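You operate a simulated robot arm through the tools that you are given. There is no shell and no other tool.

You run a simulated robot arm. Do the job below in one go: nothing can be reset, and whatever is moved stays where it is left.

Task
Put things in order on the wooden table with the long grey block. At the end: the blue cover is on the white carton (marked "TUBES"); the yellow block stands where the teal float stood; the teal float stands on top of the orange gauge; the green block stands where the yellow block stood; whatever was shut is shut again. Leave all else as you found it, and nothing knocked over. Set down upright: blue cover.

It is judged by the outcome, as a careful person would: the job done as asked, and still so three seconds after it is handed in. It fails if anything else is knocked over, pushed out of place, dropped, spilled or broken. Lids that push on must go on centred and level and be pressed home; caps that screw on are set level and turned clockwise until they are tight.

Robot
A 7-joint arm with a two-finger parallel gripper, fixed in place. Base frame: the origin is at the foot of the arm, x ahead of it, y to its left, z up; the work surface is at about z = 0. Readings come in m, degrees, newtons and seconds.
With the tool pointing down near the work surface it reaches from about 0.22 to 0.58 m from the base axis. Its first joint turns from -66.0 to 66.0 degrees. Payload 2.5 kg.
The TCP is the grasp point between the finger pads, 0.023 m short of the fingertips. In the tool frame z runs along the fingers and y along their closing line. The gripper opens to 0.094 m. The fingers are 0.038 m wide and 0.01 m thick; the gripper's body (0.054 by 0.096 m) begins 0.039 m behind the TCP.
Orientation is that of the tool frame in the base frame, as a unit quaternion [x, y, z, w]. With the fingers straight down and closing along the base's y, the tool's x points along the base's -x, its y along +y and its z along -z.

Tools
- The arm moves only by the tool servo_tool. Its argument "plan" is a list of rows, each a list of 7 numbers: the shift along the base's x, y, z in m, then the turn, a rotation vector about the base's x, y, z in degrees, then the finger opening in m, from 0 to 0.094. In form: [[dx, dy, dz, rx, ry, rz, gripper], ...]. A call has 1 to 20 rows; each row is the pose to reach, as a shift and turn from the pose commanded when the call began. Each row takes 0.2 s and may step no farther than 0.05 m and 8.6 degrees from the row before; otherwise, or with a gripper value out of range, the whole call is refused. Where a pose cannot be reached the arm comes as near as it can. A force on the tool above 40 N (or 10 N above the force at the start of the call, whichever is more), or a blocked arm, ends the call early, and 0.2 s more pass. The fingers move at their own pace (about 0.108 m/s each) and stop on an object; they squeeze with about 33 N. The grip force told is the motor's: it shows also when the fingers shut on nothing. Time passes only in rows, and 0.2 s behind the last, so rows that repeat a pose let the fingers close. It gives the time, the measured TCP pose, the force on the tool (base axes), the opening and the grip force at its end, in the units of the frame above (readings bear some noise), with the torque about the TCP (base axes, N m) and any sound that the robot's microphone picked up, and new pictures: "pictures" is both (left out), scene, wrist or none.
- Cameras (640 x 400 px; columns grow to the right, rows downward): "scene" is fixed at [0.1133, -0.3919, 0.5598]; the picture's right is [0.89, -0.47, 0.00], its down [-0.25, -0.47, -0.85] and it looks along [0.40, 0.75, -0.53] (base axes); focal length 318 px, centre (320, 200). "wrist" rides on the gripper at [0.087, 0.016, -0.074] in the tool frame; the picture's right is [-0.18, 0.98, 0.00], its down [-0.58, -0.11, -0.81] and it looks along [-0.79, -0.15, 0.59] (tool axes); focal length 243 px, centre (320, 200). There is no depth. A picture from a camera that has moved, and an enlarged one, comes with that camera's place and axes in the base frame and with its lens. The place of the scene camera against the robot may be out by one fixed shift of up to 0.018 m in any direction.
- enlarge(camera, box): a new picture of the part [left, top, right, bottom] of that camera's present view, enlarged. The clock stands still meanwhile.
- hand_in(): hands the job in; it is judged then, once.

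Nothing tells you positions but the pictures and the camera data. Unless the task says otherwise, let go and move clear before handing in.

The tools are called by a JSON object that holds its "op" and its "data". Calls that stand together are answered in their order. servo_tool: Moves the arm, as the interface text tells. Its arguments: {"type":"object","properties":{"plan":{"type":"array"},"pictures":{"type":"string","enum":["both","scene","wrist","none"]}},"required":["plan"]} The other tools are called the same way: enlarge (camera, box) takes an enlarged picture of a part of a camera's view; hand_in () hands the job in.

At the start:

```text
t: 0.0
ee_pos: [0.3678, 0.1542, 0.3482]
orientation: [0.0, 1.0, 0.0, -0.001]
contact_force: [0.1, -0.4, 0.9]
moment: [0.0, 0.01, 0.04]
opening: 0.0939
grasp_force: 0.1
```

scene: 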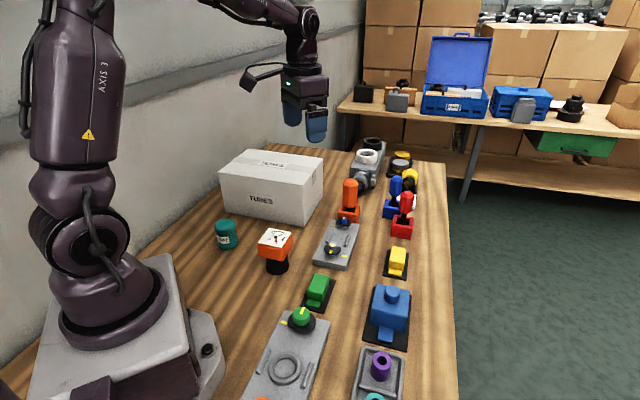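
wrist: 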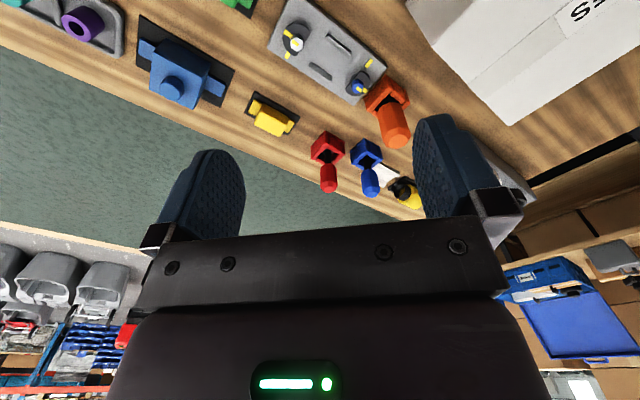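

I see a wooden table with a white TUBES carton, a teal float, an orange gauge, green and yellow blocks, a blue cover-like thing and other objects. I'll take enlarged pictures first to identify everything before moving.

{"op": "enlarge", "data": {"camera": "scene", "box": [200, 200, 360, 300]}}

{"op": "enlarge", "data": {"camera": "scene", "box": [320, 130, 480, 230]}}

{"op": "enlarge", "data": {"camera": "scene", "box": [300, 220, 460, 320]}}

{"op": "enlarge", "data": {"camera": "scene", "box": [240, 300, 400, 400]}}

{"op": "enlarge", "data": {"camera": "scene", "box": [200, 130, 360, 230]}}

{"op": "enlarge", "data": {"camera": "scene", "box": [340, 30, 640, 217]}}

{"op": "enlarge", "data": {"camera": "wrist", "box": [0, 0, 320, 200]}}

{"op": "enlarge", "data": {"camera": "wrist", "box": [240, 0, 560, 200]}}

```text
4.00 times, centred on (280, 250) of scene
camera zoom: at [0.1133, -0.3919, 0.5598], right [0.89, -0.47, 0.0], down [-0.25, -0.47, -0.85], along [0.4, 0.75, -0.53], focal length 1270 px, centre (480, 0)
```

zoom: 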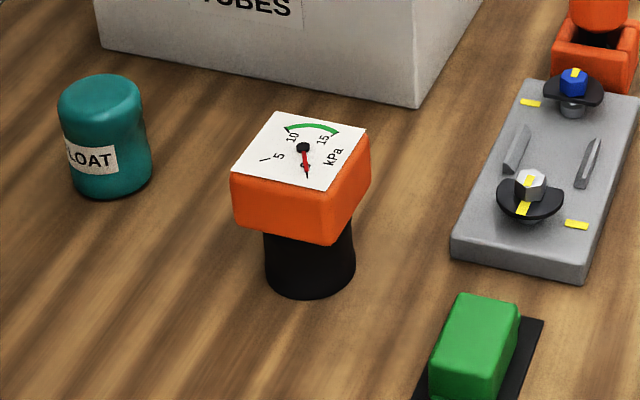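

```text
4.00 times, centred on (400, 180) of scene
camera zoom: at [0.1133, -0.3919, 0.5598], right [0.89, -0.47, 0.0], down [-0.25, -0.47, -0.85], along [0.4, 0.75, -0.53], focal length 1270 px, centre (0, 280)
```

zoom: 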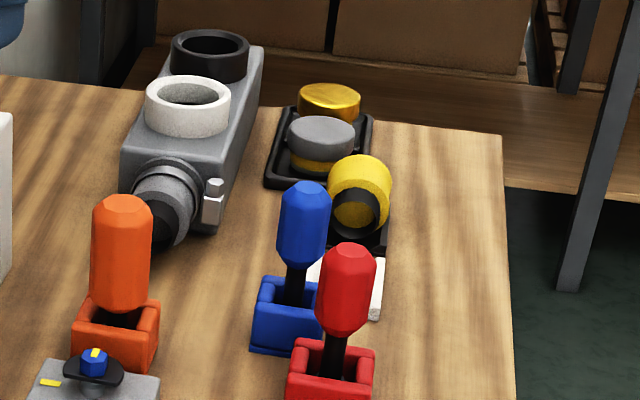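

```text
4.00 times, centred on (380, 270) of scene
camera zoom: at [0.1133, -0.3919, 0.5598], right [0.89, -0.47, 0.0], down [-0.25, -0.47, -0.85], along [0.4, 0.75, -0.53], focal length 1270 px, centre (80, -80)
```

zoom: 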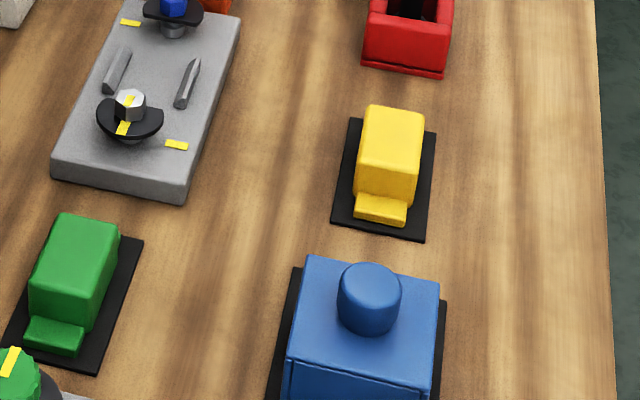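

```text
4.00 times, centred on (320, 350) of scene
camera zoom: at [0.1133, -0.3919, 0.5598], right [0.89, -0.47, 0.0], down [-0.25, -0.47, -0.85], along [0.4, 0.75, -0.53], focal length 1270 px, centre (320, -400)
```

zoom: 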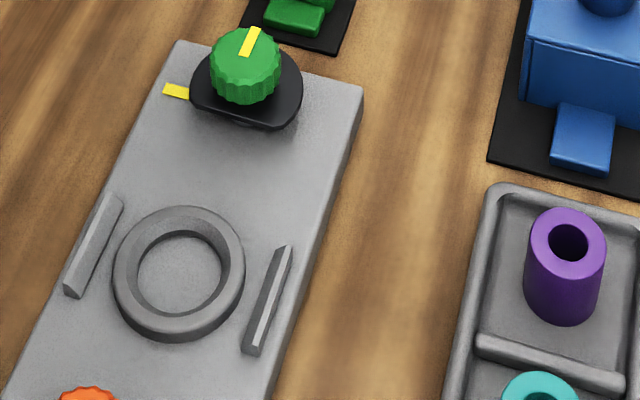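

```text
4.00 times, centred on (280, 180) of scene
camera zoom: at [0.1133, -0.3919, 0.5598], right [0.89, -0.47, 0.0], down [-0.25, -0.47, -0.85], along [0.4, 0.75, -0.53], focal length 1270 px, centre (480, 280)
```

zoom: 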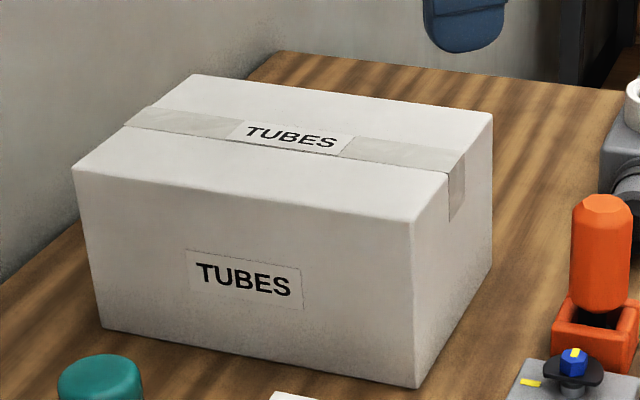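

```text
2.13 times, centred on (490, 124) of scene
camera zoom: at [0.1133, -0.3919, 0.5598], right [0.89, -0.47, 0.0], down [-0.25, -0.47, -0.85], along [0.4, 0.75, -0.53], focal length 677 px, centre (-43, 363)
```

zoom: 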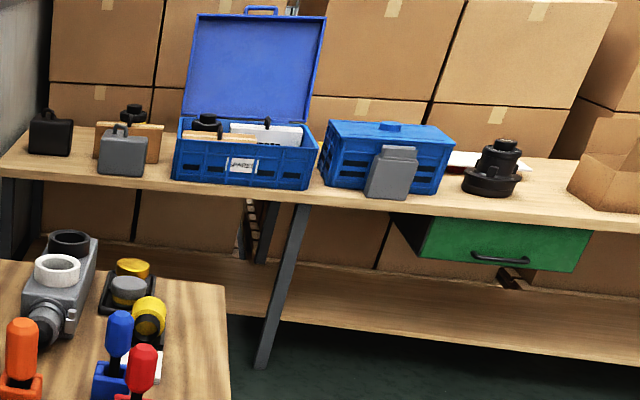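

```text
2.00 times, centred on (160, 100) of wrist
camera zoom: at [0.2807, 0.171, 0.4228], right [0.18, 0.98, 0.0], down [0.58, -0.11, 0.81], along [0.79, -0.15, -0.59], focal length 485 px, centre (640, 400)
```

zoom: 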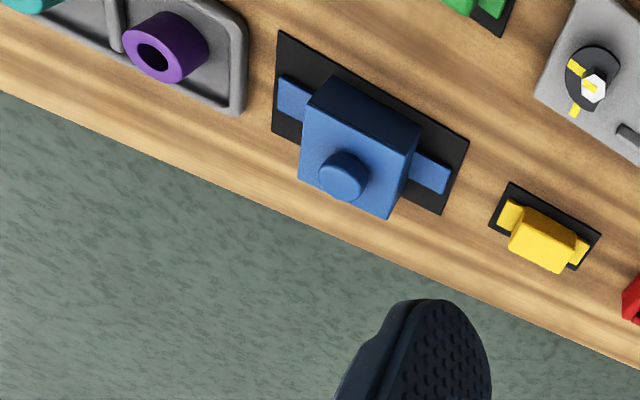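

```text
2.00 times, centred on (400, 100) of wrist
camera zoom: at [0.2807, 0.171, 0.4228], right [0.18, 0.98, 0.0], down [0.58, -0.11, 0.81], along [0.79, -0.15, -0.59], focal length 485 px, centre (160, 400)
```

zoom: 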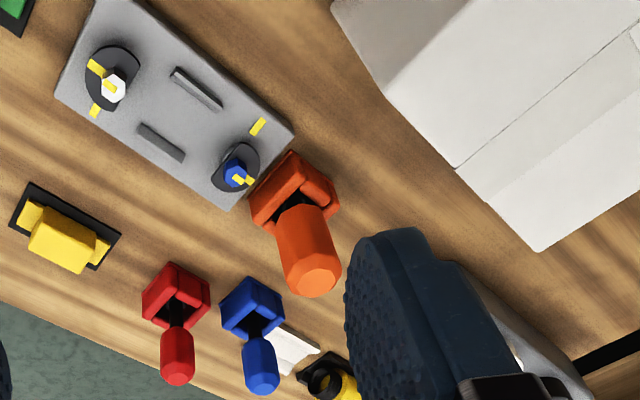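

The table's items lie at about 45° to the base. My first estimates are: blue cover near (0.44,-0.08), green near (0.34,0.04), yellow near (0.56,0.04), teal near (0.21,0.31), gauge near (0.29,0.17), and carton top about 0.14 m high. Next I'll move the wrist camera over the blue cover for a closer look.

{"op": "servo_tool", "data": {"plan": [[-0.003, -0.034, -0.02, 0, 0, 0, 0.094], [-0.006, -0.068, -0.04, 0, 0, 0, 0.094], [-0.009, -0.102, -0.06, 0, 0, 0, 0.094], [-0.012, -0.136, -0.08, 0, 0, 0, 0.094], [-0.015, -0.17, -0.1, 0, 0, 0, 0.094], [-0.018, -0.2, -0.12, 0, 0, 0, 0.094], [-0.018, -0.2, -0.12, 0, 0, 0, 0.094]]}}

```text
t: 1.6
ee_pos: [0.3499, -0.0448, 0.2279]
orientation: [-0.002, 1.0, 0.0, 0.0]
contact_force: [0.3, -0.1, -0.2]
moment: [-0.01, 0.0, 0.01]
opening: 0.0939
grasp_force: 0.1
camera wrist: at [0.2625, -0.0292, 0.3031], right [0.18, 0.98, 0.0], down [0.58, -0.11, 0.81], along [0.79, -0.15, -0.59], focal length 243 px, centre (320, 200)
```

scene: 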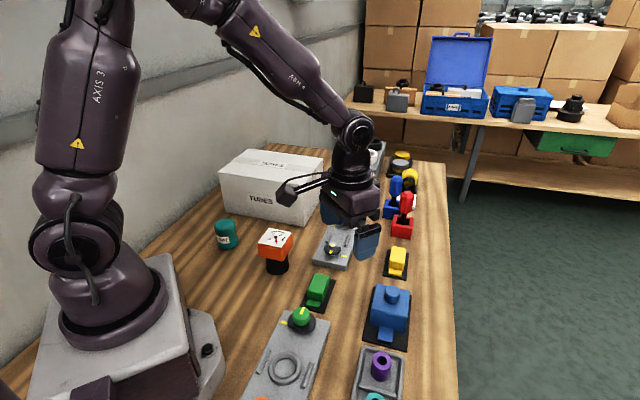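
wrist: 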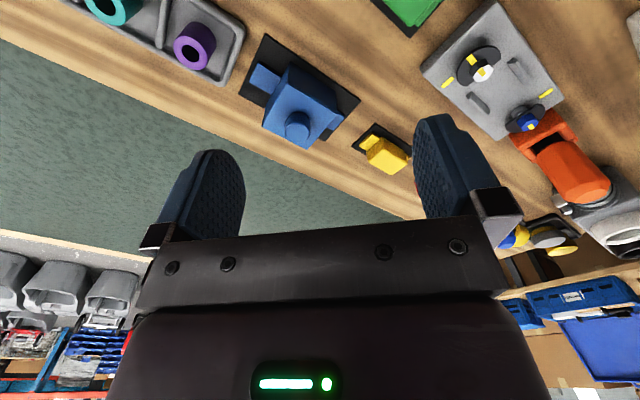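

The blue cover is in view: a box with a knob and two side tabs, standing on a dark pad. I'll enlarge the wrist view to measure it.

{"op": "enlarge", "data": {"camera": "wrist", "box": [220, 20, 380, 120]}}

{"op": "enlarge", "data": {"camera": "wrist", "box": [340, 0, 640, 188]}}

{"op": "enlarge", "data": {"camera": "wrist", "box": [340, 100, 440, 162]}}

{"op": "enlarge", "data": {"camera": "scene", "box": [340, 260, 440, 360]}}

```text
4.00 times, centred on (300, 70) of wrist
camera zoom: at [0.2625, -0.0292, 0.3031], right [0.18, 0.98, 0.0], down [0.58, -0.11, 0.81], along [0.79, -0.15, -0.59], focal length 970 px, centre (400, 720)
```

zoom: 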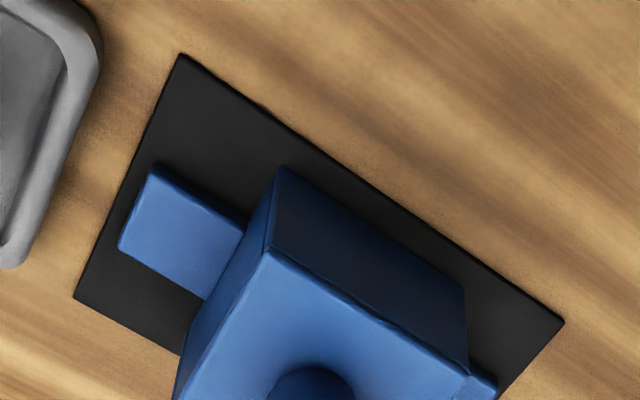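

```text
2.13 times, centred on (490, 94) of wrist
camera zoom: at [0.2625, -0.0292, 0.3031], right [0.18, 0.98, 0.0], down [0.58, -0.11, 0.81], along [0.79, -0.15, -0.59], focal length 516 px, centre (-42, 426)
```

zoom: 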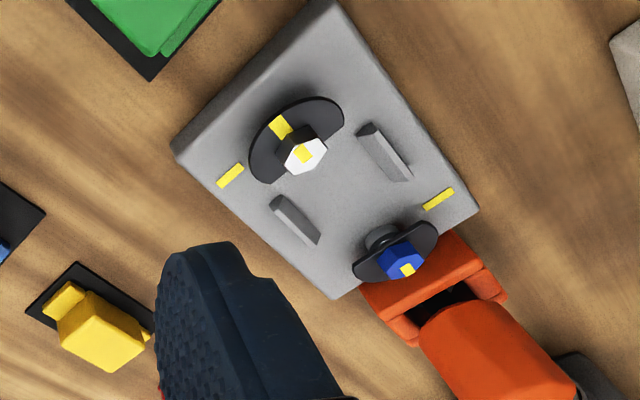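

```text
6.40 times, centred on (390, 131) of wrist
camera zoom: at [0.2625, -0.0292, 0.3031], right [0.18, 0.98, 0.0], down [0.58, -0.11, 0.81], along [0.79, -0.15, -0.59], focal length 1553 px, centre (-128, 642)
```

zoom: 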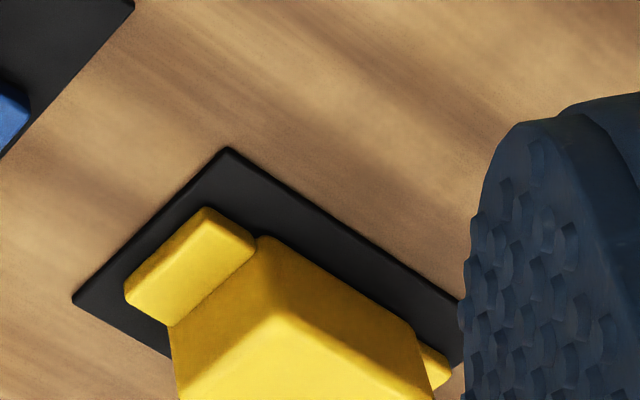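

```text
4.00 times, centred on (390, 310) of scene
camera zoom: at [0.1133, -0.3919, 0.5598], right [0.89, -0.47, 0.0], down [-0.25, -0.47, -0.85], along [0.4, 0.75, -0.53], focal length 1270 px, centre (40, -240)
```

zoom: 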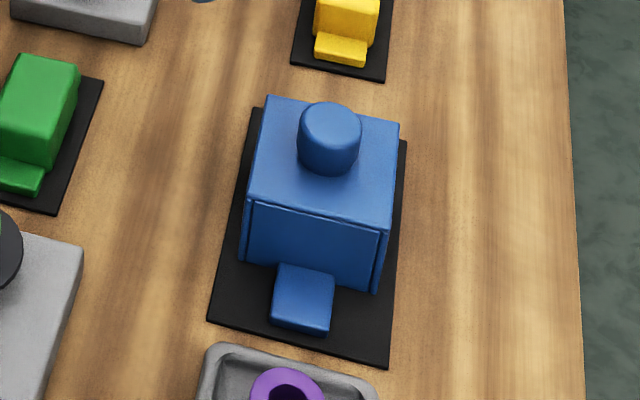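

The pads lie at exactly 45°, and the blue pad's centre is near (0.435, -0.088). Comparing the two cameras, the scene camera sits roughly 16 mm lower than told, so I'll rely on the wrist camera. Next I'll turn the tool 45° and move above the blue cover.

{"op": "servo_tool", "data": {"plan": [[0.012, -0.006, -0.004, 0, 0, 6.43, 0.094], [0.024, -0.012, -0.008, 0, 0, 12.86, 0.094], [0.036, -0.018, -0.012, 0, 0, 19.29, 0.094], [0.048, -0.024, -0.016, 0, 0, 25.71, 0.094], [0.06, -0.03, -0.02, 0, 0, 32.14, 0.094], [0.072, -0.036, -0.024, 0, 0, 38.57, 0.094], [0.085, -0.043, -0.028, 0, 0, 45, 0.094], [0.085, -0.043, -0.028, 0, 0, 45, 0.094]]}}

{"op": "enlarge", "data": {"camera": "wrist", "box": [220, 0, 420, 125]}}

```text
t: 3.4
ee_pos: [0.4345, -0.09, 0.1993]
orientation: [-0.383, 0.924, 0.0, 0.0]
contact_force: [0.5, 0.1, -0.3]
moment: [0.0, -0.02, 0.01]
opening: 0.094
grasp_force: 0.0
camera wrist: at [0.3616, -0.1383, 0.2746], right [-0.57, 0.82, 0.0], down [0.49, 0.33, 0.81], along [0.66, 0.46, -0.59], focal length 243 px, centre (320, 200)
```

scene: 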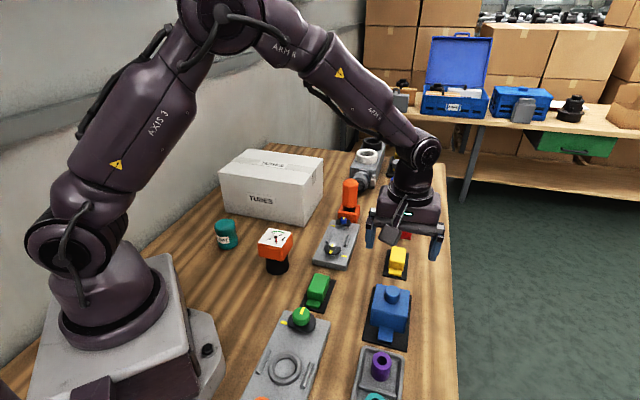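
wrist: 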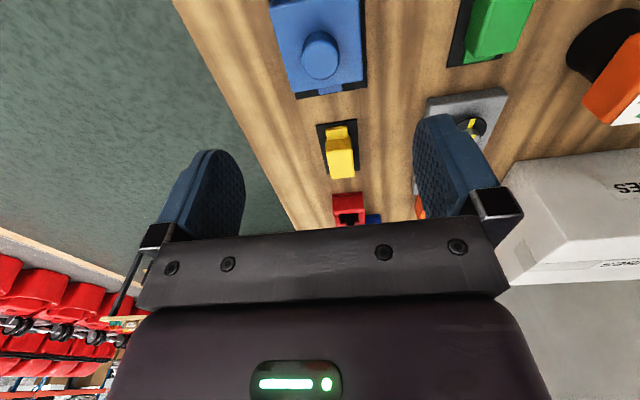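

```text
3.20 times, centred on (320, 62) of wrist
camera zoom: at [0.3616, -0.1383, 0.2746], right [-0.57, 0.82, 0.0], down [0.49, 0.33, 0.81], along [0.66, 0.46, -0.59], focal length 776 px, centre (320, 640)
```

zoom: 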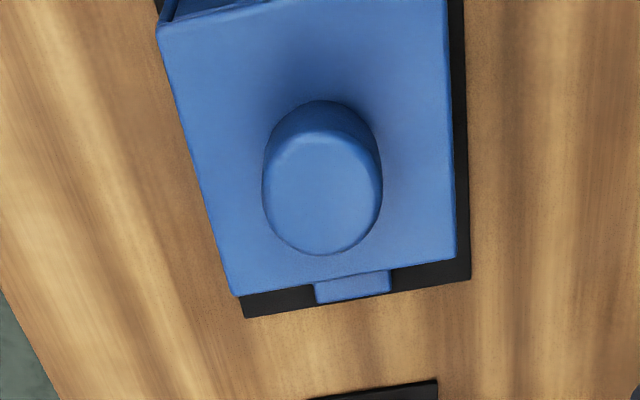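

The knob is centred laterally under the gripper, and its top is at about z = 0.07. I'll go lower and measure again before gripping.

{"op": "servo_tool", "data": {"plan": [[0.0, 0.001, -0.03, 0, 0, 0, 0.094], [0.0, 0.001, -0.06, 0, 0, 0, 0.094], [0.0, 0.001, -0.07, 0, 0, 0, 0.094], [0.0, 0.001, -0.07, 0, 0, 0, 0.094]]}}

{"op": "enlarge", "data": {"camera": "wrist", "box": [220, 50, 420, 175]}}

{"op": "enlarge", "data": {"camera": "scene", "box": [330, 250, 450, 350]}}

```text
t: 4.4
ee_pos: [0.4349, -0.0873, 0.1304]
orientation: [-0.383, 0.924, 0.0, 0.0]
contact_force: [1.2, 1.8, -0.3]
moment: [-0.02, 0.03, 0.01]
opening: 0.094
grasp_force: 0.1
camera wrist: at [0.3621, -0.1364, 0.2051], right [-0.57, 0.82, 0.0], down [0.49, 0.33, 0.81], along [0.67, 0.46, -0.59], focal length 243 px, centre (320, 200)
```

scene: 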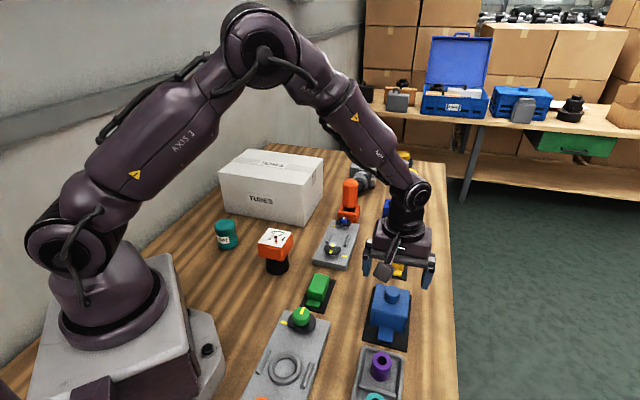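
wrist: 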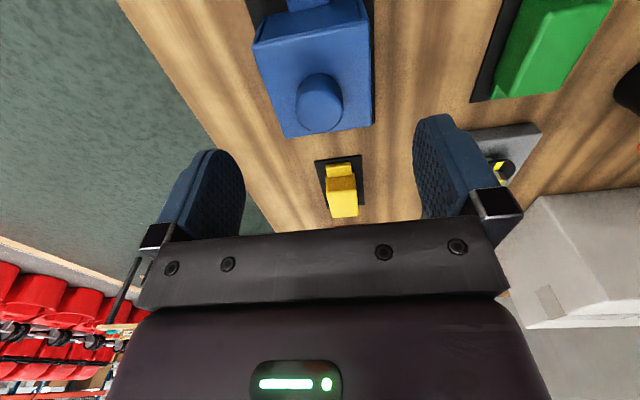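

```text
3.20 times, centred on (320, 112) of wrist
camera zoom: at [0.3621, -0.1364, 0.2051], right [-0.57, 0.82, 0.0], down [0.49, 0.33, 0.81], along [0.67, 0.46, -0.59], focal length 776 px, centre (320, 480)
```

zoom: 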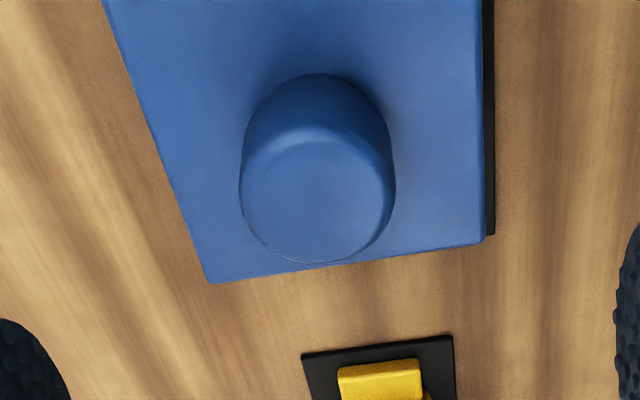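

```text
4.00 times, centred on (390, 300) of scene
camera zoom: at [0.1133, -0.3919, 0.5598], right [0.89, -0.47, 0.0], down [-0.25, -0.47, -0.85], along [0.4, 0.75, -0.53], focal length 1270 px, centre (40, -200)
```

zoom: 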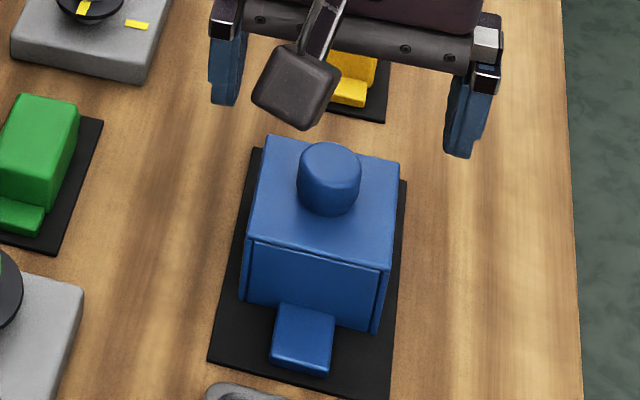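

The knob's top is at about z = 0.073, it is about 30 mm across, and it is centred under the TCP. I'll half-close, descend so the fingertips sit just above the cover's top, and then grip the knob.

{"op": "servo_tool", "data": {"plan": [[0.0, 0.0, 0.0, 0, 0, 0, 0.056], [0.0, 0.0, -0.015, 0, 0, 0, 0.056], [0.0, 0.0, -0.03, 0, 0, 0, 0.056], [0.0, 0.0, -0.04, 0, 0, 0, 0.056], [0.0, 0.0, -0.046, 0, 0, 0, 0.056], [0.0, 0.0, -0.05, 0, 0, 0, 0.056], [0.0, 0.0, -0.052, 0, 0, 0, 0.056]]}}

{"op": "enlarge", "data": {"camera": "wrist", "box": [220, 70, 420, 195]}}

{"op": "enlarge", "data": {"camera": "scene", "box": [340, 240, 460, 340]}}

```text
t: 6.0
ee_pos: [0.4349, -0.0883, 0.0782]
orientation: [-0.384, 0.923, -0.001, -0.001]
contact_force: [0.7, 0.5, -0.1]
moment: [-0.01, -0.03, -0.01]
opening: 0.056
grasp_force: 0.1
camera wrist: at [0.3618, -0.137, 0.1529], right [-0.57, 0.82, 0.0], down [0.49, 0.33, 0.81], along [0.67, 0.46, -0.59], focal length 243 px, centre (320, 200)
```

scene: 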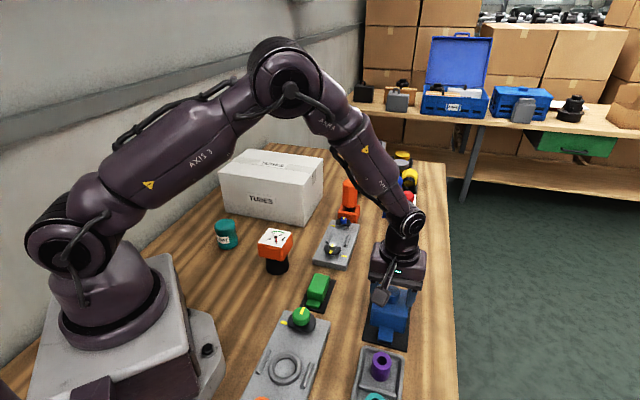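
wrist: 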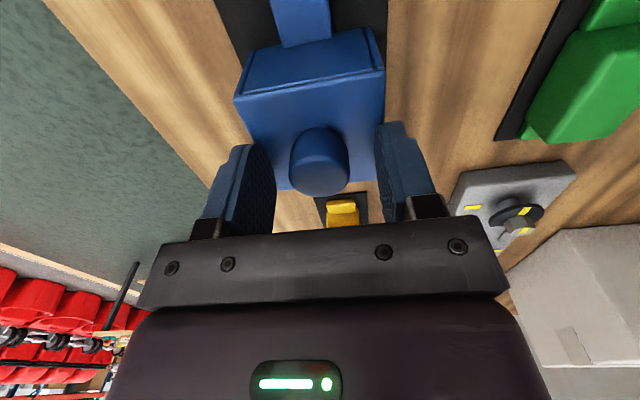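

```text
3.20 times, centred on (320, 132) of wrist
camera zoom: at [0.3618, -0.137, 0.1529], right [-0.57, 0.82, 0.0], down [0.49, 0.33, 0.81], along [0.67, 0.46, -0.59], focal length 776 px, centre (320, 416)
```

zoom: 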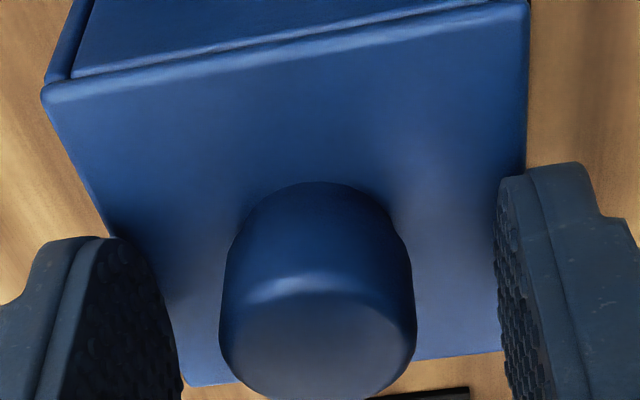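

```text
4.00 times, centred on (400, 290) of scene
camera zoom: at [0.1133, -0.3919, 0.5598], right [0.89, -0.47, 0.0], down [-0.25, -0.47, -0.85], along [0.4, 0.75, -0.53], focal length 1270 px, centre (0, -160)
```

zoom: 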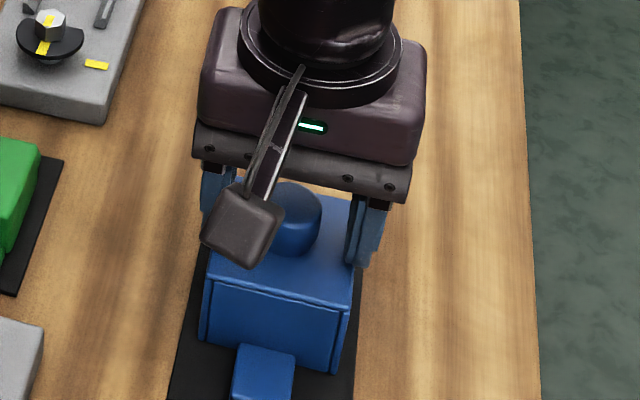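

The fingers straddle the knob and stay clear of the cover's top. I'll close the grip and lift a little to check it.

{"op": "servo_tool", "data": {"plan": [[0.0, 0.0, 0.0, 0, 0, 0, 0.0], [0.0, 0.0, 0.0, 0, 0, 0, 0.0], [0.0, 0.0, 0.0, 0, 0, 0, 0.0], [0.0, 0.0, 0.0, 0, 0, 0, 0.0]]}}

```text
t: 7.0
ee_pos: [0.4336, -0.0864, 0.0778]
orientation: [-0.385, 0.923, -0.001, 0.0]
contact_force: [0.7, 0.0, -0.1]
moment: [0.02, -0.05, 0.01]
opening: 0.0285
grasp_force: 33.3
camera wrist: at [0.3617, -0.1369, 0.1529], right [-0.57, 0.82, 0.0], down [0.49, 0.33, 0.81], along [0.66, 0.46, -0.59], focal length 243 px, centre (320, 200)
```

scene: 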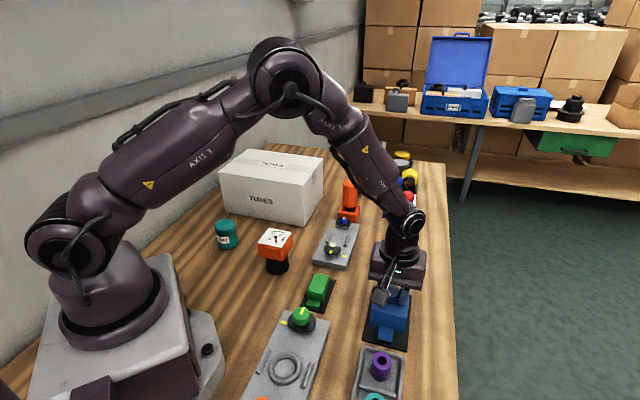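
wrist: 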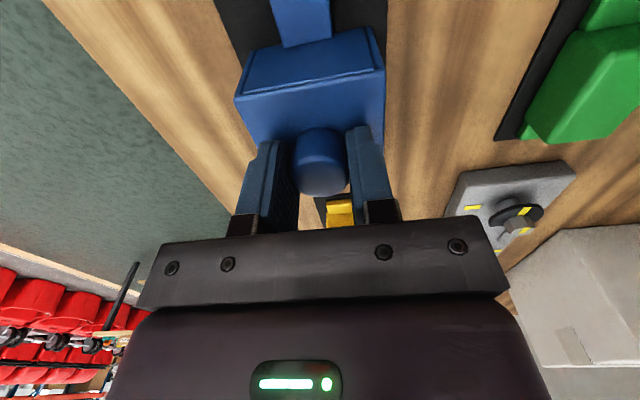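

The knob is gripped at 28.5 mm. I'll lift straight up slowly and see what comes with it.

{"op": "servo_tool", "data": {"plan": [[0.0, 0.0, 0.004, 0, 0, 0, 0.0], [0.0, 0.0, 0.01, 0, 0, 0, 0.0], [0.0, 0.0, 0.018, 0, 0, 0, 0.0], [0.0, 0.0, 0.028, 0, 0, 0, 0.0], [0.0, 0.0, 0.04, 0, 0, 0, 0.0], [0.0, 0.0, 0.055, 0, 0, 0, 0.0], [0.0, 0.0, 0.07, 0, 0, 0, 0.0], [0.0, 0.0, 0.07, 0, 0, 0, 0.0]]}}

{"op": "enlarge", "data": {"camera": "scene", "box": [320, 220, 480, 370]}}

```text
t: 8.8
ee_pos: [0.4344, -0.0889, 0.149]
orientation: [-0.383, 0.924, 0.0, 0.0]
contact_force: [0.7, 0.7, -1.0]
moment: [-0.02, -0.01, 0.0]
opening: 0.0284
grasp_force: 33.4
camera wrist: at [0.3612, -0.1374, 0.2236], right [-0.57, 0.82, 0.0], down [0.49, 0.33, 0.81], along [0.67, 0.46, -0.59], focal length 243 px, centre (320, 200)
```

scene: 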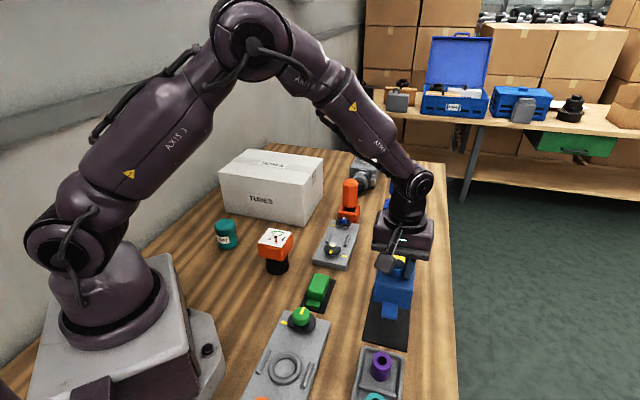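
wrist: 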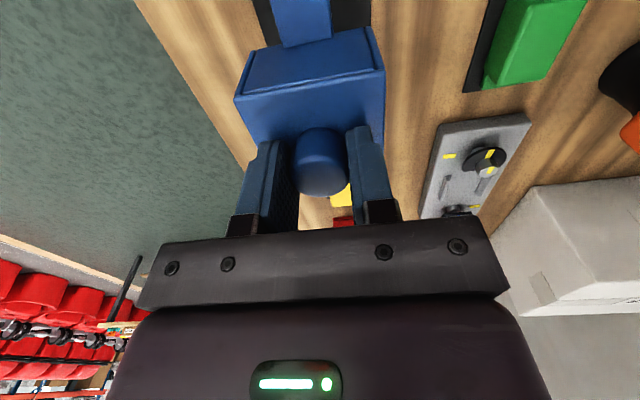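

```text
2.67 times, centred on (400, 295) of scene
camera zoom: at [0.1133, -0.3919, 0.5598], right [0.89, -0.47, 0.0], down [-0.25, -0.47, -0.85], along [0.4, 0.75, -0.53], focal length 847 px, centre (107, -53)
```

zoom: 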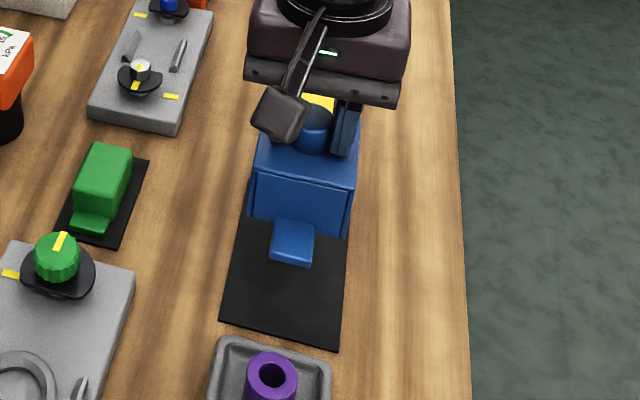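

The whole blue piece lifted cleanly and its pad stayed behind. I'll carry it up and over toward the carton, then look at the carton's edges.

{"op": "servo_tool", "data": {"plan": [[0.0, 0.0, 0.045, 0, 0, 0, 0.0], [0.0, 0.0, 0.09, 0, 0, 0, 0.0], [0.0, 0.0, 0.135, 0, 0, 0, 0.0], [-0.009, 0.04, 0.141, 0, 0, 0, 0.0], [-0.018, 0.08, 0.141, 0, 0, 0, 0.0], [-0.027, 0.12, 0.141, 0, 0, 0, 0.0], [-0.036, 0.16, 0.141, 0, 0, 0, 0.0], [-0.045, 0.2, 0.141, 0, 0, 0, 0.0], [-0.054, 0.24, 0.141, 0, 0, 0, 0.0], [-0.063, 0.28, 0.141, 0, 0, 0, 0.0], [-0.072, 0.32, 0.141, 0, 0, 0, 0.0], [-0.081, 0.36, 0.141, 0, 0, 0, 0.0], [-0.09, 0.4, 0.141, 0, 0, 0, 0.0], [-0.094, 0.43, 0.141, 0, 0, 0, 0.0], [-0.094, 0.43, 0.141, 0, 0, 0, 0.0]]}}

```text
t: 12.0
ee_pos: [0.3409, 0.3416, 0.2893]
orientation: [-0.383, 0.924, 0.0, 0.0]
contact_force: [0.0, 0.4, -0.9]
moment: [0.0, 0.0, 0.01]
opening: 0.0286
grasp_force: 33.5
camera wrist: at [0.2679, 0.2928, 0.3638], right [-0.57, 0.82, 0.0], down [0.49, 0.33, 0.81], along [0.66, 0.46, -0.59], focal length 243 px, centre (320, 200)
```

scene: 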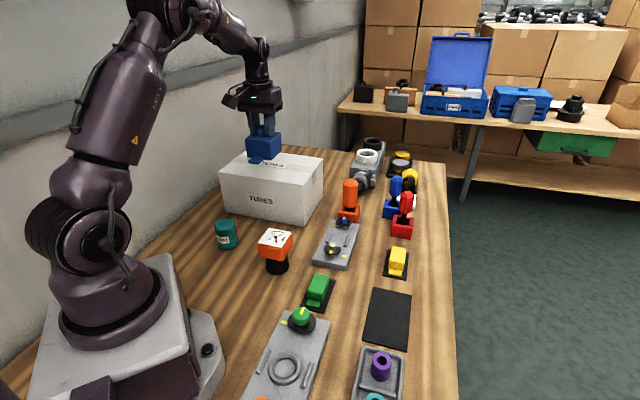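
wrist: 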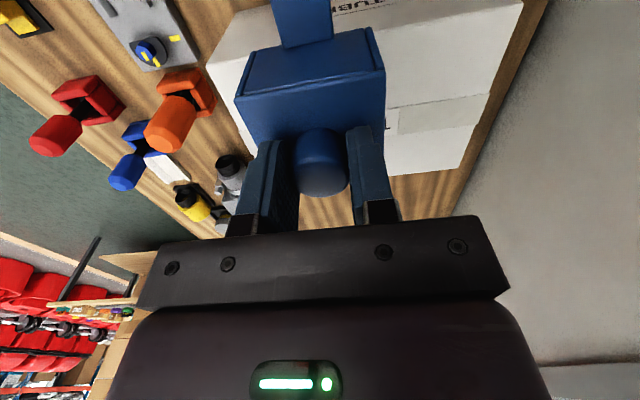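

The cover is now held above the carton. I'll enlarge the wrist view to find the carton top's edges.

{"op": "enlarge", "data": {"camera": "wrist", "box": [180, 0, 560, 237]}}

{"op": "enlarge", "data": {"camera": "scene", "box": [200, 80, 360, 240]}}

```text
1.68 times, centred on (370, 118) of wrist
camera zoom: at [0.2679, 0.2928, 0.3638], right [-0.57, 0.82, 0.0], down [0.49, 0.33, 0.81], along [0.66, 0.46, -0.59], focal length 409 px, centre (236, 337)
```

zoom: 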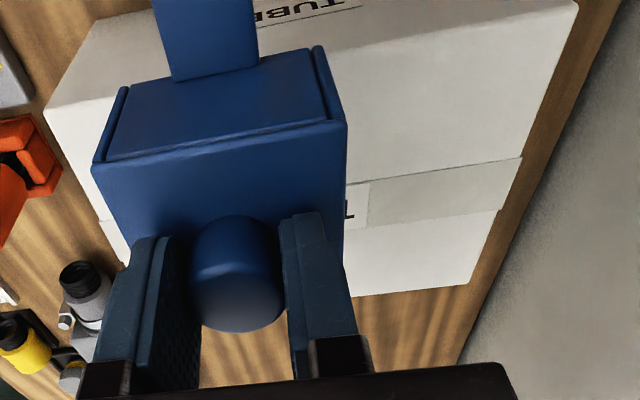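

```text
2.50 times, centred on (280, 160) of scene
camera zoom: at [0.1133, -0.3918, 0.5598], right [0.89, -0.47, 0.0], down [-0.25, -0.47, -0.85], along [0.4, 0.75, -0.53], focal length 794 px, centre (420, 300)
```

zoom: 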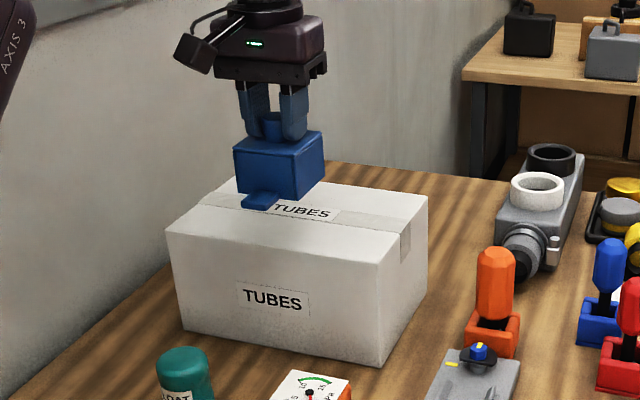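

The carton top's corners come out at (0.41,0.27), (0.23,0.45) and (0.36,0.58), so its centre is about (0.385,0.42) at z≈0.137. I'll move the cover over (0.384,0.406) and come down near the surface.

{"op": "servo_tool", "data": {"plan": [[0.022, 0.032, 0.0, 0, 0, 0, 0.0], [0.043, 0.064, 0.0, 0, 0, 0, 0.0], [0.043, 0.064, -0.02, 0, 0, 0, 0.0], [0.043, 0.064, -0.04, 0, 0, 0, 0.0], [0.043, 0.064, -0.054, 0, 0, 0, 0.0], [0.043, 0.064, -0.054, 0, 0, 0, 0.0]]}}

{"op": "enlarge", "data": {"camera": "scene", "box": [200, 80, 360, 240]}}

```text
t: 13.4
ee_pos: [0.3834, 0.4055, 0.2347]
orientation: [-0.382, 0.924, 0.0, -0.001]
contact_force: [-0.6, 0.6, -1.2]
moment: [0.01, 0.0, 0.01]
opening: 0.0286
grasp_force: 33.7
camera wrist: at [0.3103, 0.357, 0.3098], right [-0.57, 0.82, 0.0], down [0.49, 0.33, 0.81], along [0.66, 0.46, -0.59], focal length 243 px, centre (320, 200)
```

scene: 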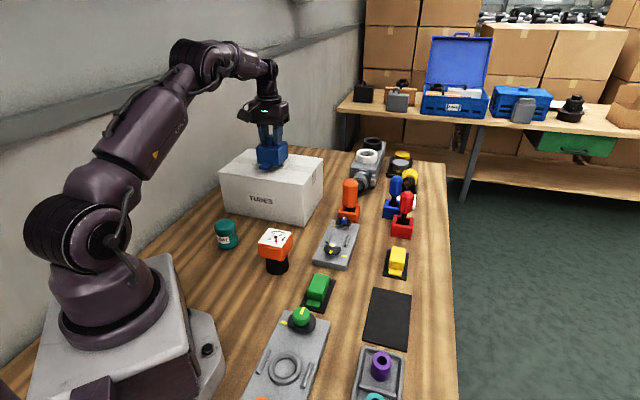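
wrist: 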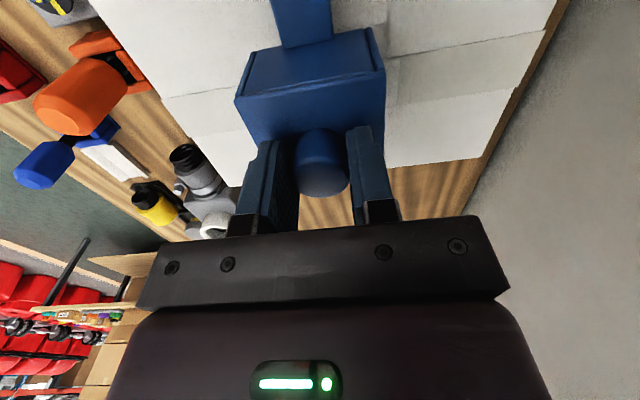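

```text
2.50 times, centred on (280, 160) of scene
camera zoom: at [0.1133, -0.3919, 0.5598], right [0.89, -0.47, 0.0], down [-0.25, -0.47, -0.85], along [0.4, 0.75, -0.53], focal length 794 px, centre (420, 300)
```

zoom: 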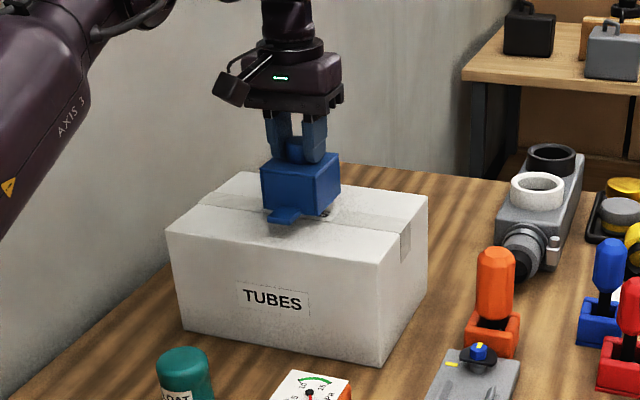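

The cover hangs a couple of centimetres above the carton's middle and looks level. I'll lower it slowly and watch the force.

{"op": "servo_tool", "data": {"plan": [[0, 0, -0.004, 0, 0, 0, 0.0], [0, 0, -0.008, 0, 0, 0, 0.0], [0, 0, -0.011, 0, 0, 0, 0.0], [0, 0, -0.013, 0, 0, 0, 0.0], [0, 0, -0.015, 0, 0, 0, 0.0], [0, 0, -0.015, 0, 0, 0, 0.0]], "pictures": "none"}}

{"op": "enlarge", "data": {"camera": "scene", "box": [220, 110, 320, 190]}}

```text
t: 14.8
ee_pos: [0.3836, 0.4059, 0.2192]
orientation: [-0.383, 0.924, -0.001, 0.0]
contact_force: [0.9, 0.2, -1.4]
moment: [-0.01, 0.02, -0.02]
opening: 0.0285
grasp_force: 33.2
```

```text
5.00 times, centred on (270, 150) of scene
camera zoom: at [0.1133, -0.3919, 0.5598], right [0.89, -0.47, 0.0], down [-0.25, -0.47, -0.85], along [0.4, 0.75, -0.53], focal length 1588 px, centre (570, 450)
```

zoom: 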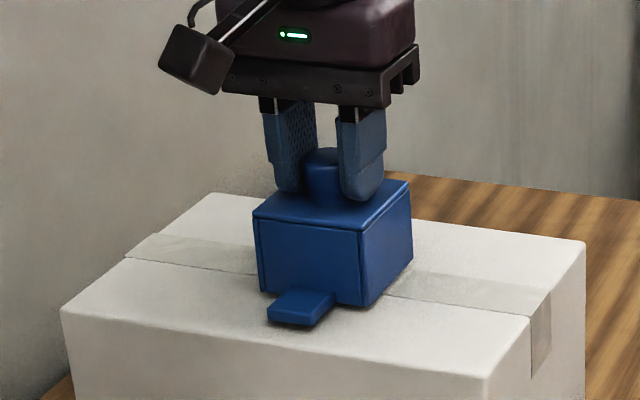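

There's no contact yet. I'll keep lowering in small steps.

{"op": "servo_tool", "data": {"plan": [[0, 0, -0.0015, 0, 0, 0, 0.0], [0, 0, -0.003, 0, 0, 0, 0.0], [0, 0, -0.0045, 0, 0, 0, 0.0], [0, 0, -0.0045, 0, 0, 0, 0.0]], "pictures": "none"}}

```text
t: 15.8
ee_pos: [0.385, 0.4066, 0.2148]
orientation: [-0.384, 0.923, 0.0, 0.0]
contact_force: [-0.2, -0.4, 0.5]
moment: [0.02, 0.02, 0.0]
opening: 0.0288
grasp_force: 33.0
```

The force has turned slightly upward, so the cover is about to touch. I'll go another couple of millimetres.

{"op": "servo_tool", "data": {"plan": [[0, 0, -0.001, 0, 0, 0, 0.0], [0, 0, -0.002, 0, 0, 0, 0.0], [0, 0, -0.002, 0, 0, 0, 0.0]], "pictures": "none"}}

{"op": "enlarge", "data": {"camera": "scene", "box": [220, 110, 320, 190]}}

```text
t: 16.6
ee_pos: [0.3837, 0.4061, 0.2156]
orientation: [-0.383, 0.924, 0.0, 0.001]
contact_force: [-2.8, -3.8, 14.4]
moment: [-0.35, 0.34, -0.02]
opening: 0.0287
grasp_force: 32.9
```

```text
5.00 times, centred on (270, 150) of scene
camera zoom: at [0.1133, -0.3919, 0.5598], right [0.89, -0.47, 0.0], down [-0.25, -0.47, -0.85], along [0.4, 0.75, -0.53], focal length 1588 px, centre (570, 450)
```

zoom: 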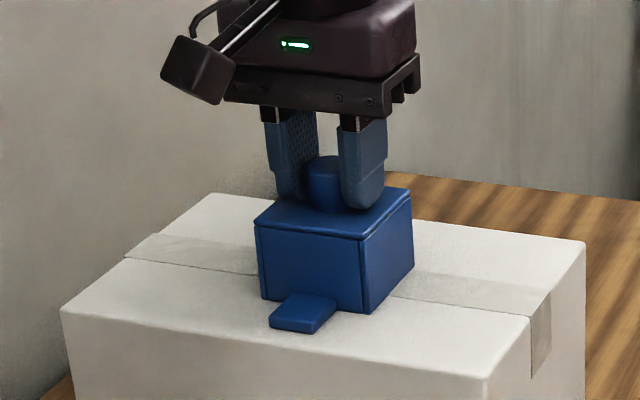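

The cover rests on the carton with 14 N of contact. I'll ease off about 1 mm, open the fingers and rise straight up.

{"op": "servo_tool", "data": {"plan": [[0, 0, 0.001, 0, 0, 0, 0.0], [0, 0, 0.001, 0, 0, 0, 0.0], [0, 0, 0.001, 0, 0, 0, 0.05], [0, 0, 0.001, 0, 0, 0, 0.05], [0, 0, 0.001, 0, 0, 0, 0.05]], "pictures": "none"}}

{"op": "servo_tool", "data": {"plan": [[0, 0, 0.01, 0, 0, 0, 0.05], [0, 0, 0.03, 0, 0, 0, 0.05], [0, 0, 0.06, 0, 0, 0, 0.05], [-0.02, -0.02, 0.1, 0, 0, 0, 0.07], [-0.02, -0.02, 0.1, 0, 0, 0, 0.07]]}}

{"op": "enlarge", "data": {"camera": "scene", "box": [200, 110, 360, 210]}}

```text
t: 17.8
ee_pos: [0.3834, 0.4067, 0.2136]
orientation: [-0.383, 0.924, 0.0, 0.0]
contact_force: [0.2, -0.1, -0.2]
moment: [0.01, 0.02, -0.01]
opening: 0.05
grasp_force: 0.1
```

```text
t: 19.0
ee_pos: [0.3641, 0.3841, 0.3139]
orientation: [-0.383, 0.924, -0.001, 0.0]
contact_force: [0.1, 0.5, -0.9]
moment: [-0.03, 0.0, -0.02]
opening: 0.07
grasp_force: 0.1
camera wrist: at [0.2909, 0.3359, 0.389], right [-0.57, 0.82, 0.0], down [0.49, 0.33, 0.81], along [0.66, 0.46, -0.59], focal length 243 px, centre (320, 200)
```

scene: 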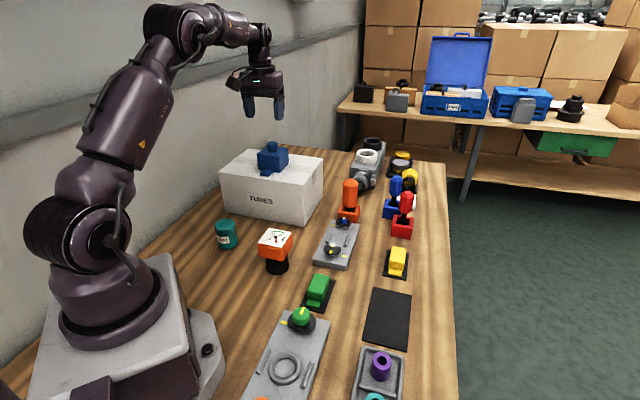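
wrist: 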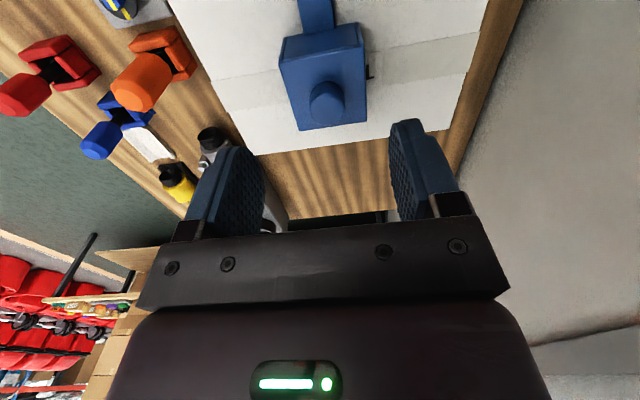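

```text
4.00 times, centred on (280, 160) of scene
camera zoom: at [0.1133, -0.3919, 0.5598], right [0.89, -0.47, 0.0], down [-0.25, -0.47, -0.85], along [0.4, 0.75, -0.53], focal length 1270 px, centre (480, 360)
```

zoom: 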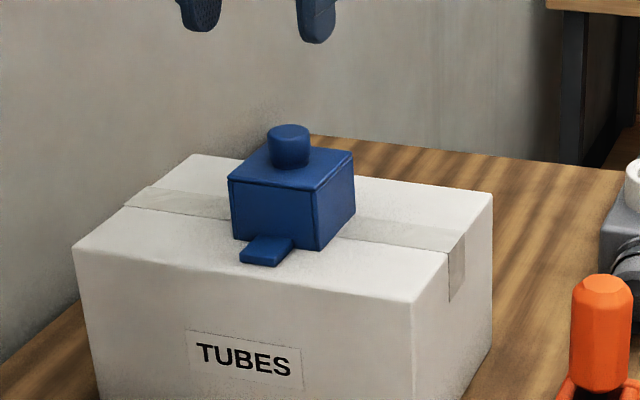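

The blue cover stands level on the carton. Next is the teal float, so I'll move above its estimated place near (0.205, 0.293) and look.

{"op": "servo_tool", "data": {"plan": [[-0.035, -0.02, 0.0, 0, 0, 0, 0.094], [-0.07, -0.04, 0.0, 0, 0, 0, 0.094], [-0.105, -0.06, -0.005, 0, 0, 0, 0.094], [-0.14, -0.08, -0.02, 0, 0, 0, 0.094], [-0.158, -0.092, -0.06, 0, 0, 0, 0.094], [-0.158, -0.092, -0.1, 0, 0, 0, 0.094], [-0.158, -0.092, -0.115, 0, 0, 0, 0.094], [-0.158, -0.092, -0.115, 0, 0, 0, 0.094]]}}

{"op": "enlarge", "data": {"camera": "wrist", "box": [220, 0, 420, 125]}}

```text
t: 20.8
ee_pos: [0.2052, 0.2937, 0.1976]
orientation: [-0.382, 0.924, 0.001, 0.0]
contact_force: [0.8, 0.8, -0.7]
moment: [0.0, 0.0, 0.01]
opening: 0.094
grasp_force: 0.1
camera wrist: at [0.1322, 0.2444, 0.2734], right [-0.57, 0.82, 0.0], down [0.49, 0.33, 0.81], along [0.67, 0.46, -0.59], focal length 243 px, centre (320, 200)
```

scene: 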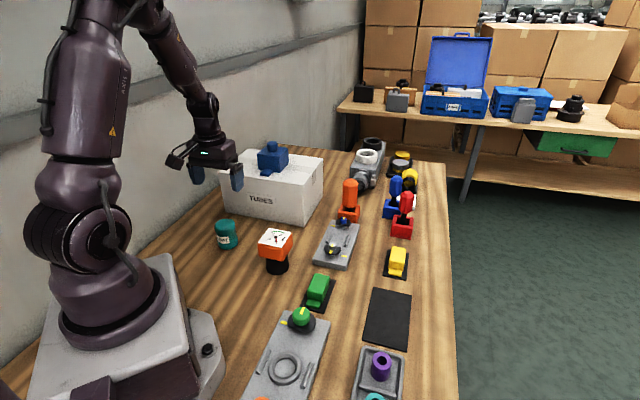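
wrist: 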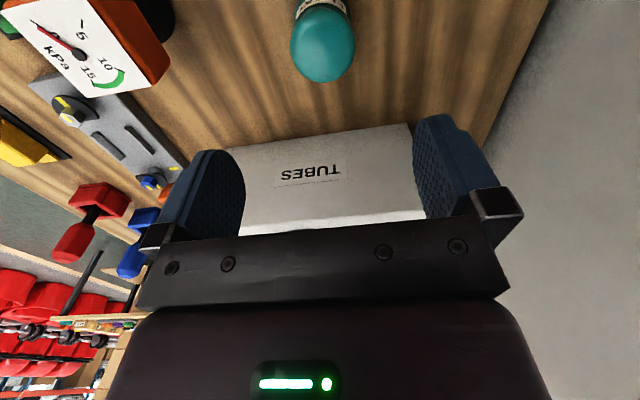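

```text
3.20 times, centred on (320, 62) of wrist
camera zoom: at [0.1322, 0.2444, 0.2734], right [-0.57, 0.82, 0.0], down [0.49, 0.33, 0.81], along [0.67, 0.46, -0.59], focal length 776 px, centre (320, 640)
```

zoom: 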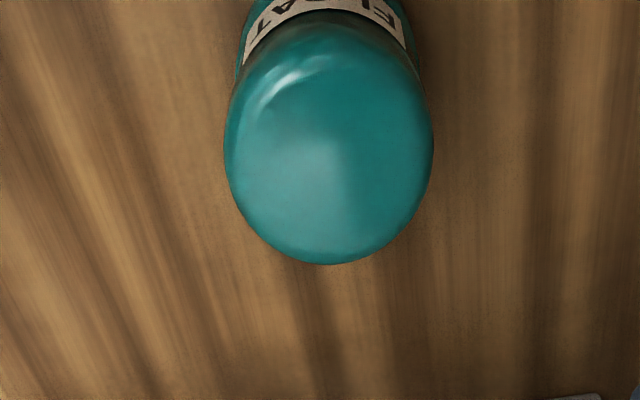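

The float is nearly under the gripper, about 55 mm across. I'll descend partway and measure it again.

{"op": "servo_tool", "data": {"plan": [[-0.002, 0.001, -0.035, 0, 0, 0, 0.094], [-0.003, 0.002, -0.07, 0, 0, 0, 0.094], [-0.003, 0.002, -0.09, 0, 0, 0, 0.094], [-0.003, 0.002, -0.09, 0, 0, 0, 0.094]]}}

{"op": "enlarge", "data": {"camera": "wrist", "box": [200, 20, 440, 170]}}

{"op": "enlarge", "data": {"camera": "scene", "box": [180, 160, 300, 280]}}

```text
t: 21.8
ee_pos: [0.2021, 0.296, 0.1075]
orientation: [-0.383, 0.924, -0.001, 0.0]
contact_force: [-0.7, 0.2, -0.2]
moment: [0.01, 0.03, -0.02]
opening: 0.0941
grasp_force: 0.2
camera wrist: at [0.1295, 0.2469, 0.1832], right [-0.57, 0.82, 0.0], down [0.49, 0.33, 0.81], along [0.67, 0.46, -0.59], focal length 243 px, centre (320, 200)
```

scene: 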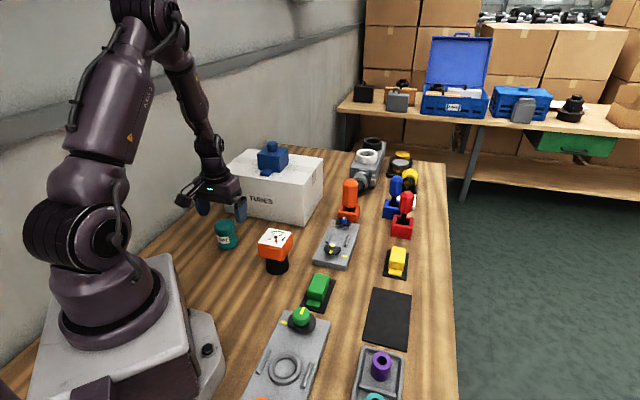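
wrist: 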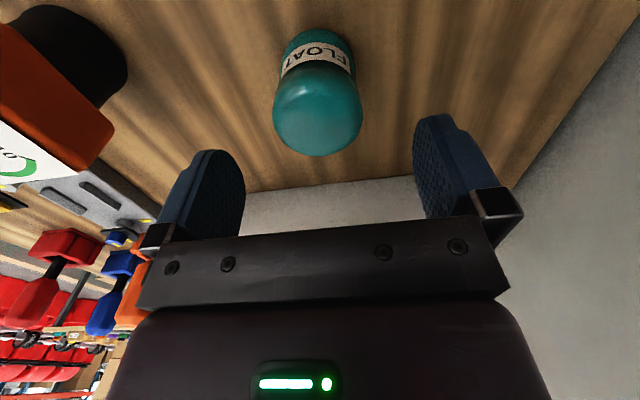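

```text
2.67 times, centred on (320, 95) of wrist
camera zoom: at [0.1295, 0.2469, 0.1832], right [-0.57, 0.82, 0.0], down [0.49, 0.33, 0.81], along [0.67, 0.46, -0.59], focal length 647 px, centre (320, 480)
```

zoom: 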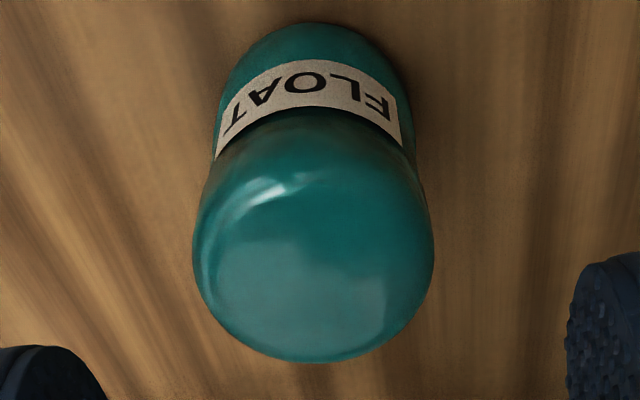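

```text
3.33 times, centred on (240, 220) of scene
camera zoom: at [0.1133, -0.3919, 0.5598], right [0.89, -0.47, 0.0], down [-0.25, -0.47, -0.85], along [0.4, 0.75, -0.53], focal length 1058 px, centre (587, 133)
```

zoom: 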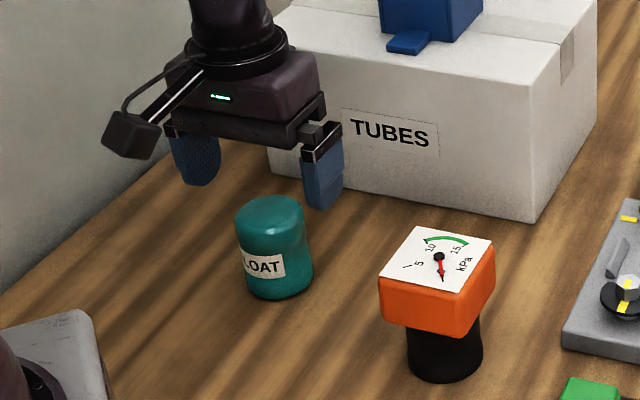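

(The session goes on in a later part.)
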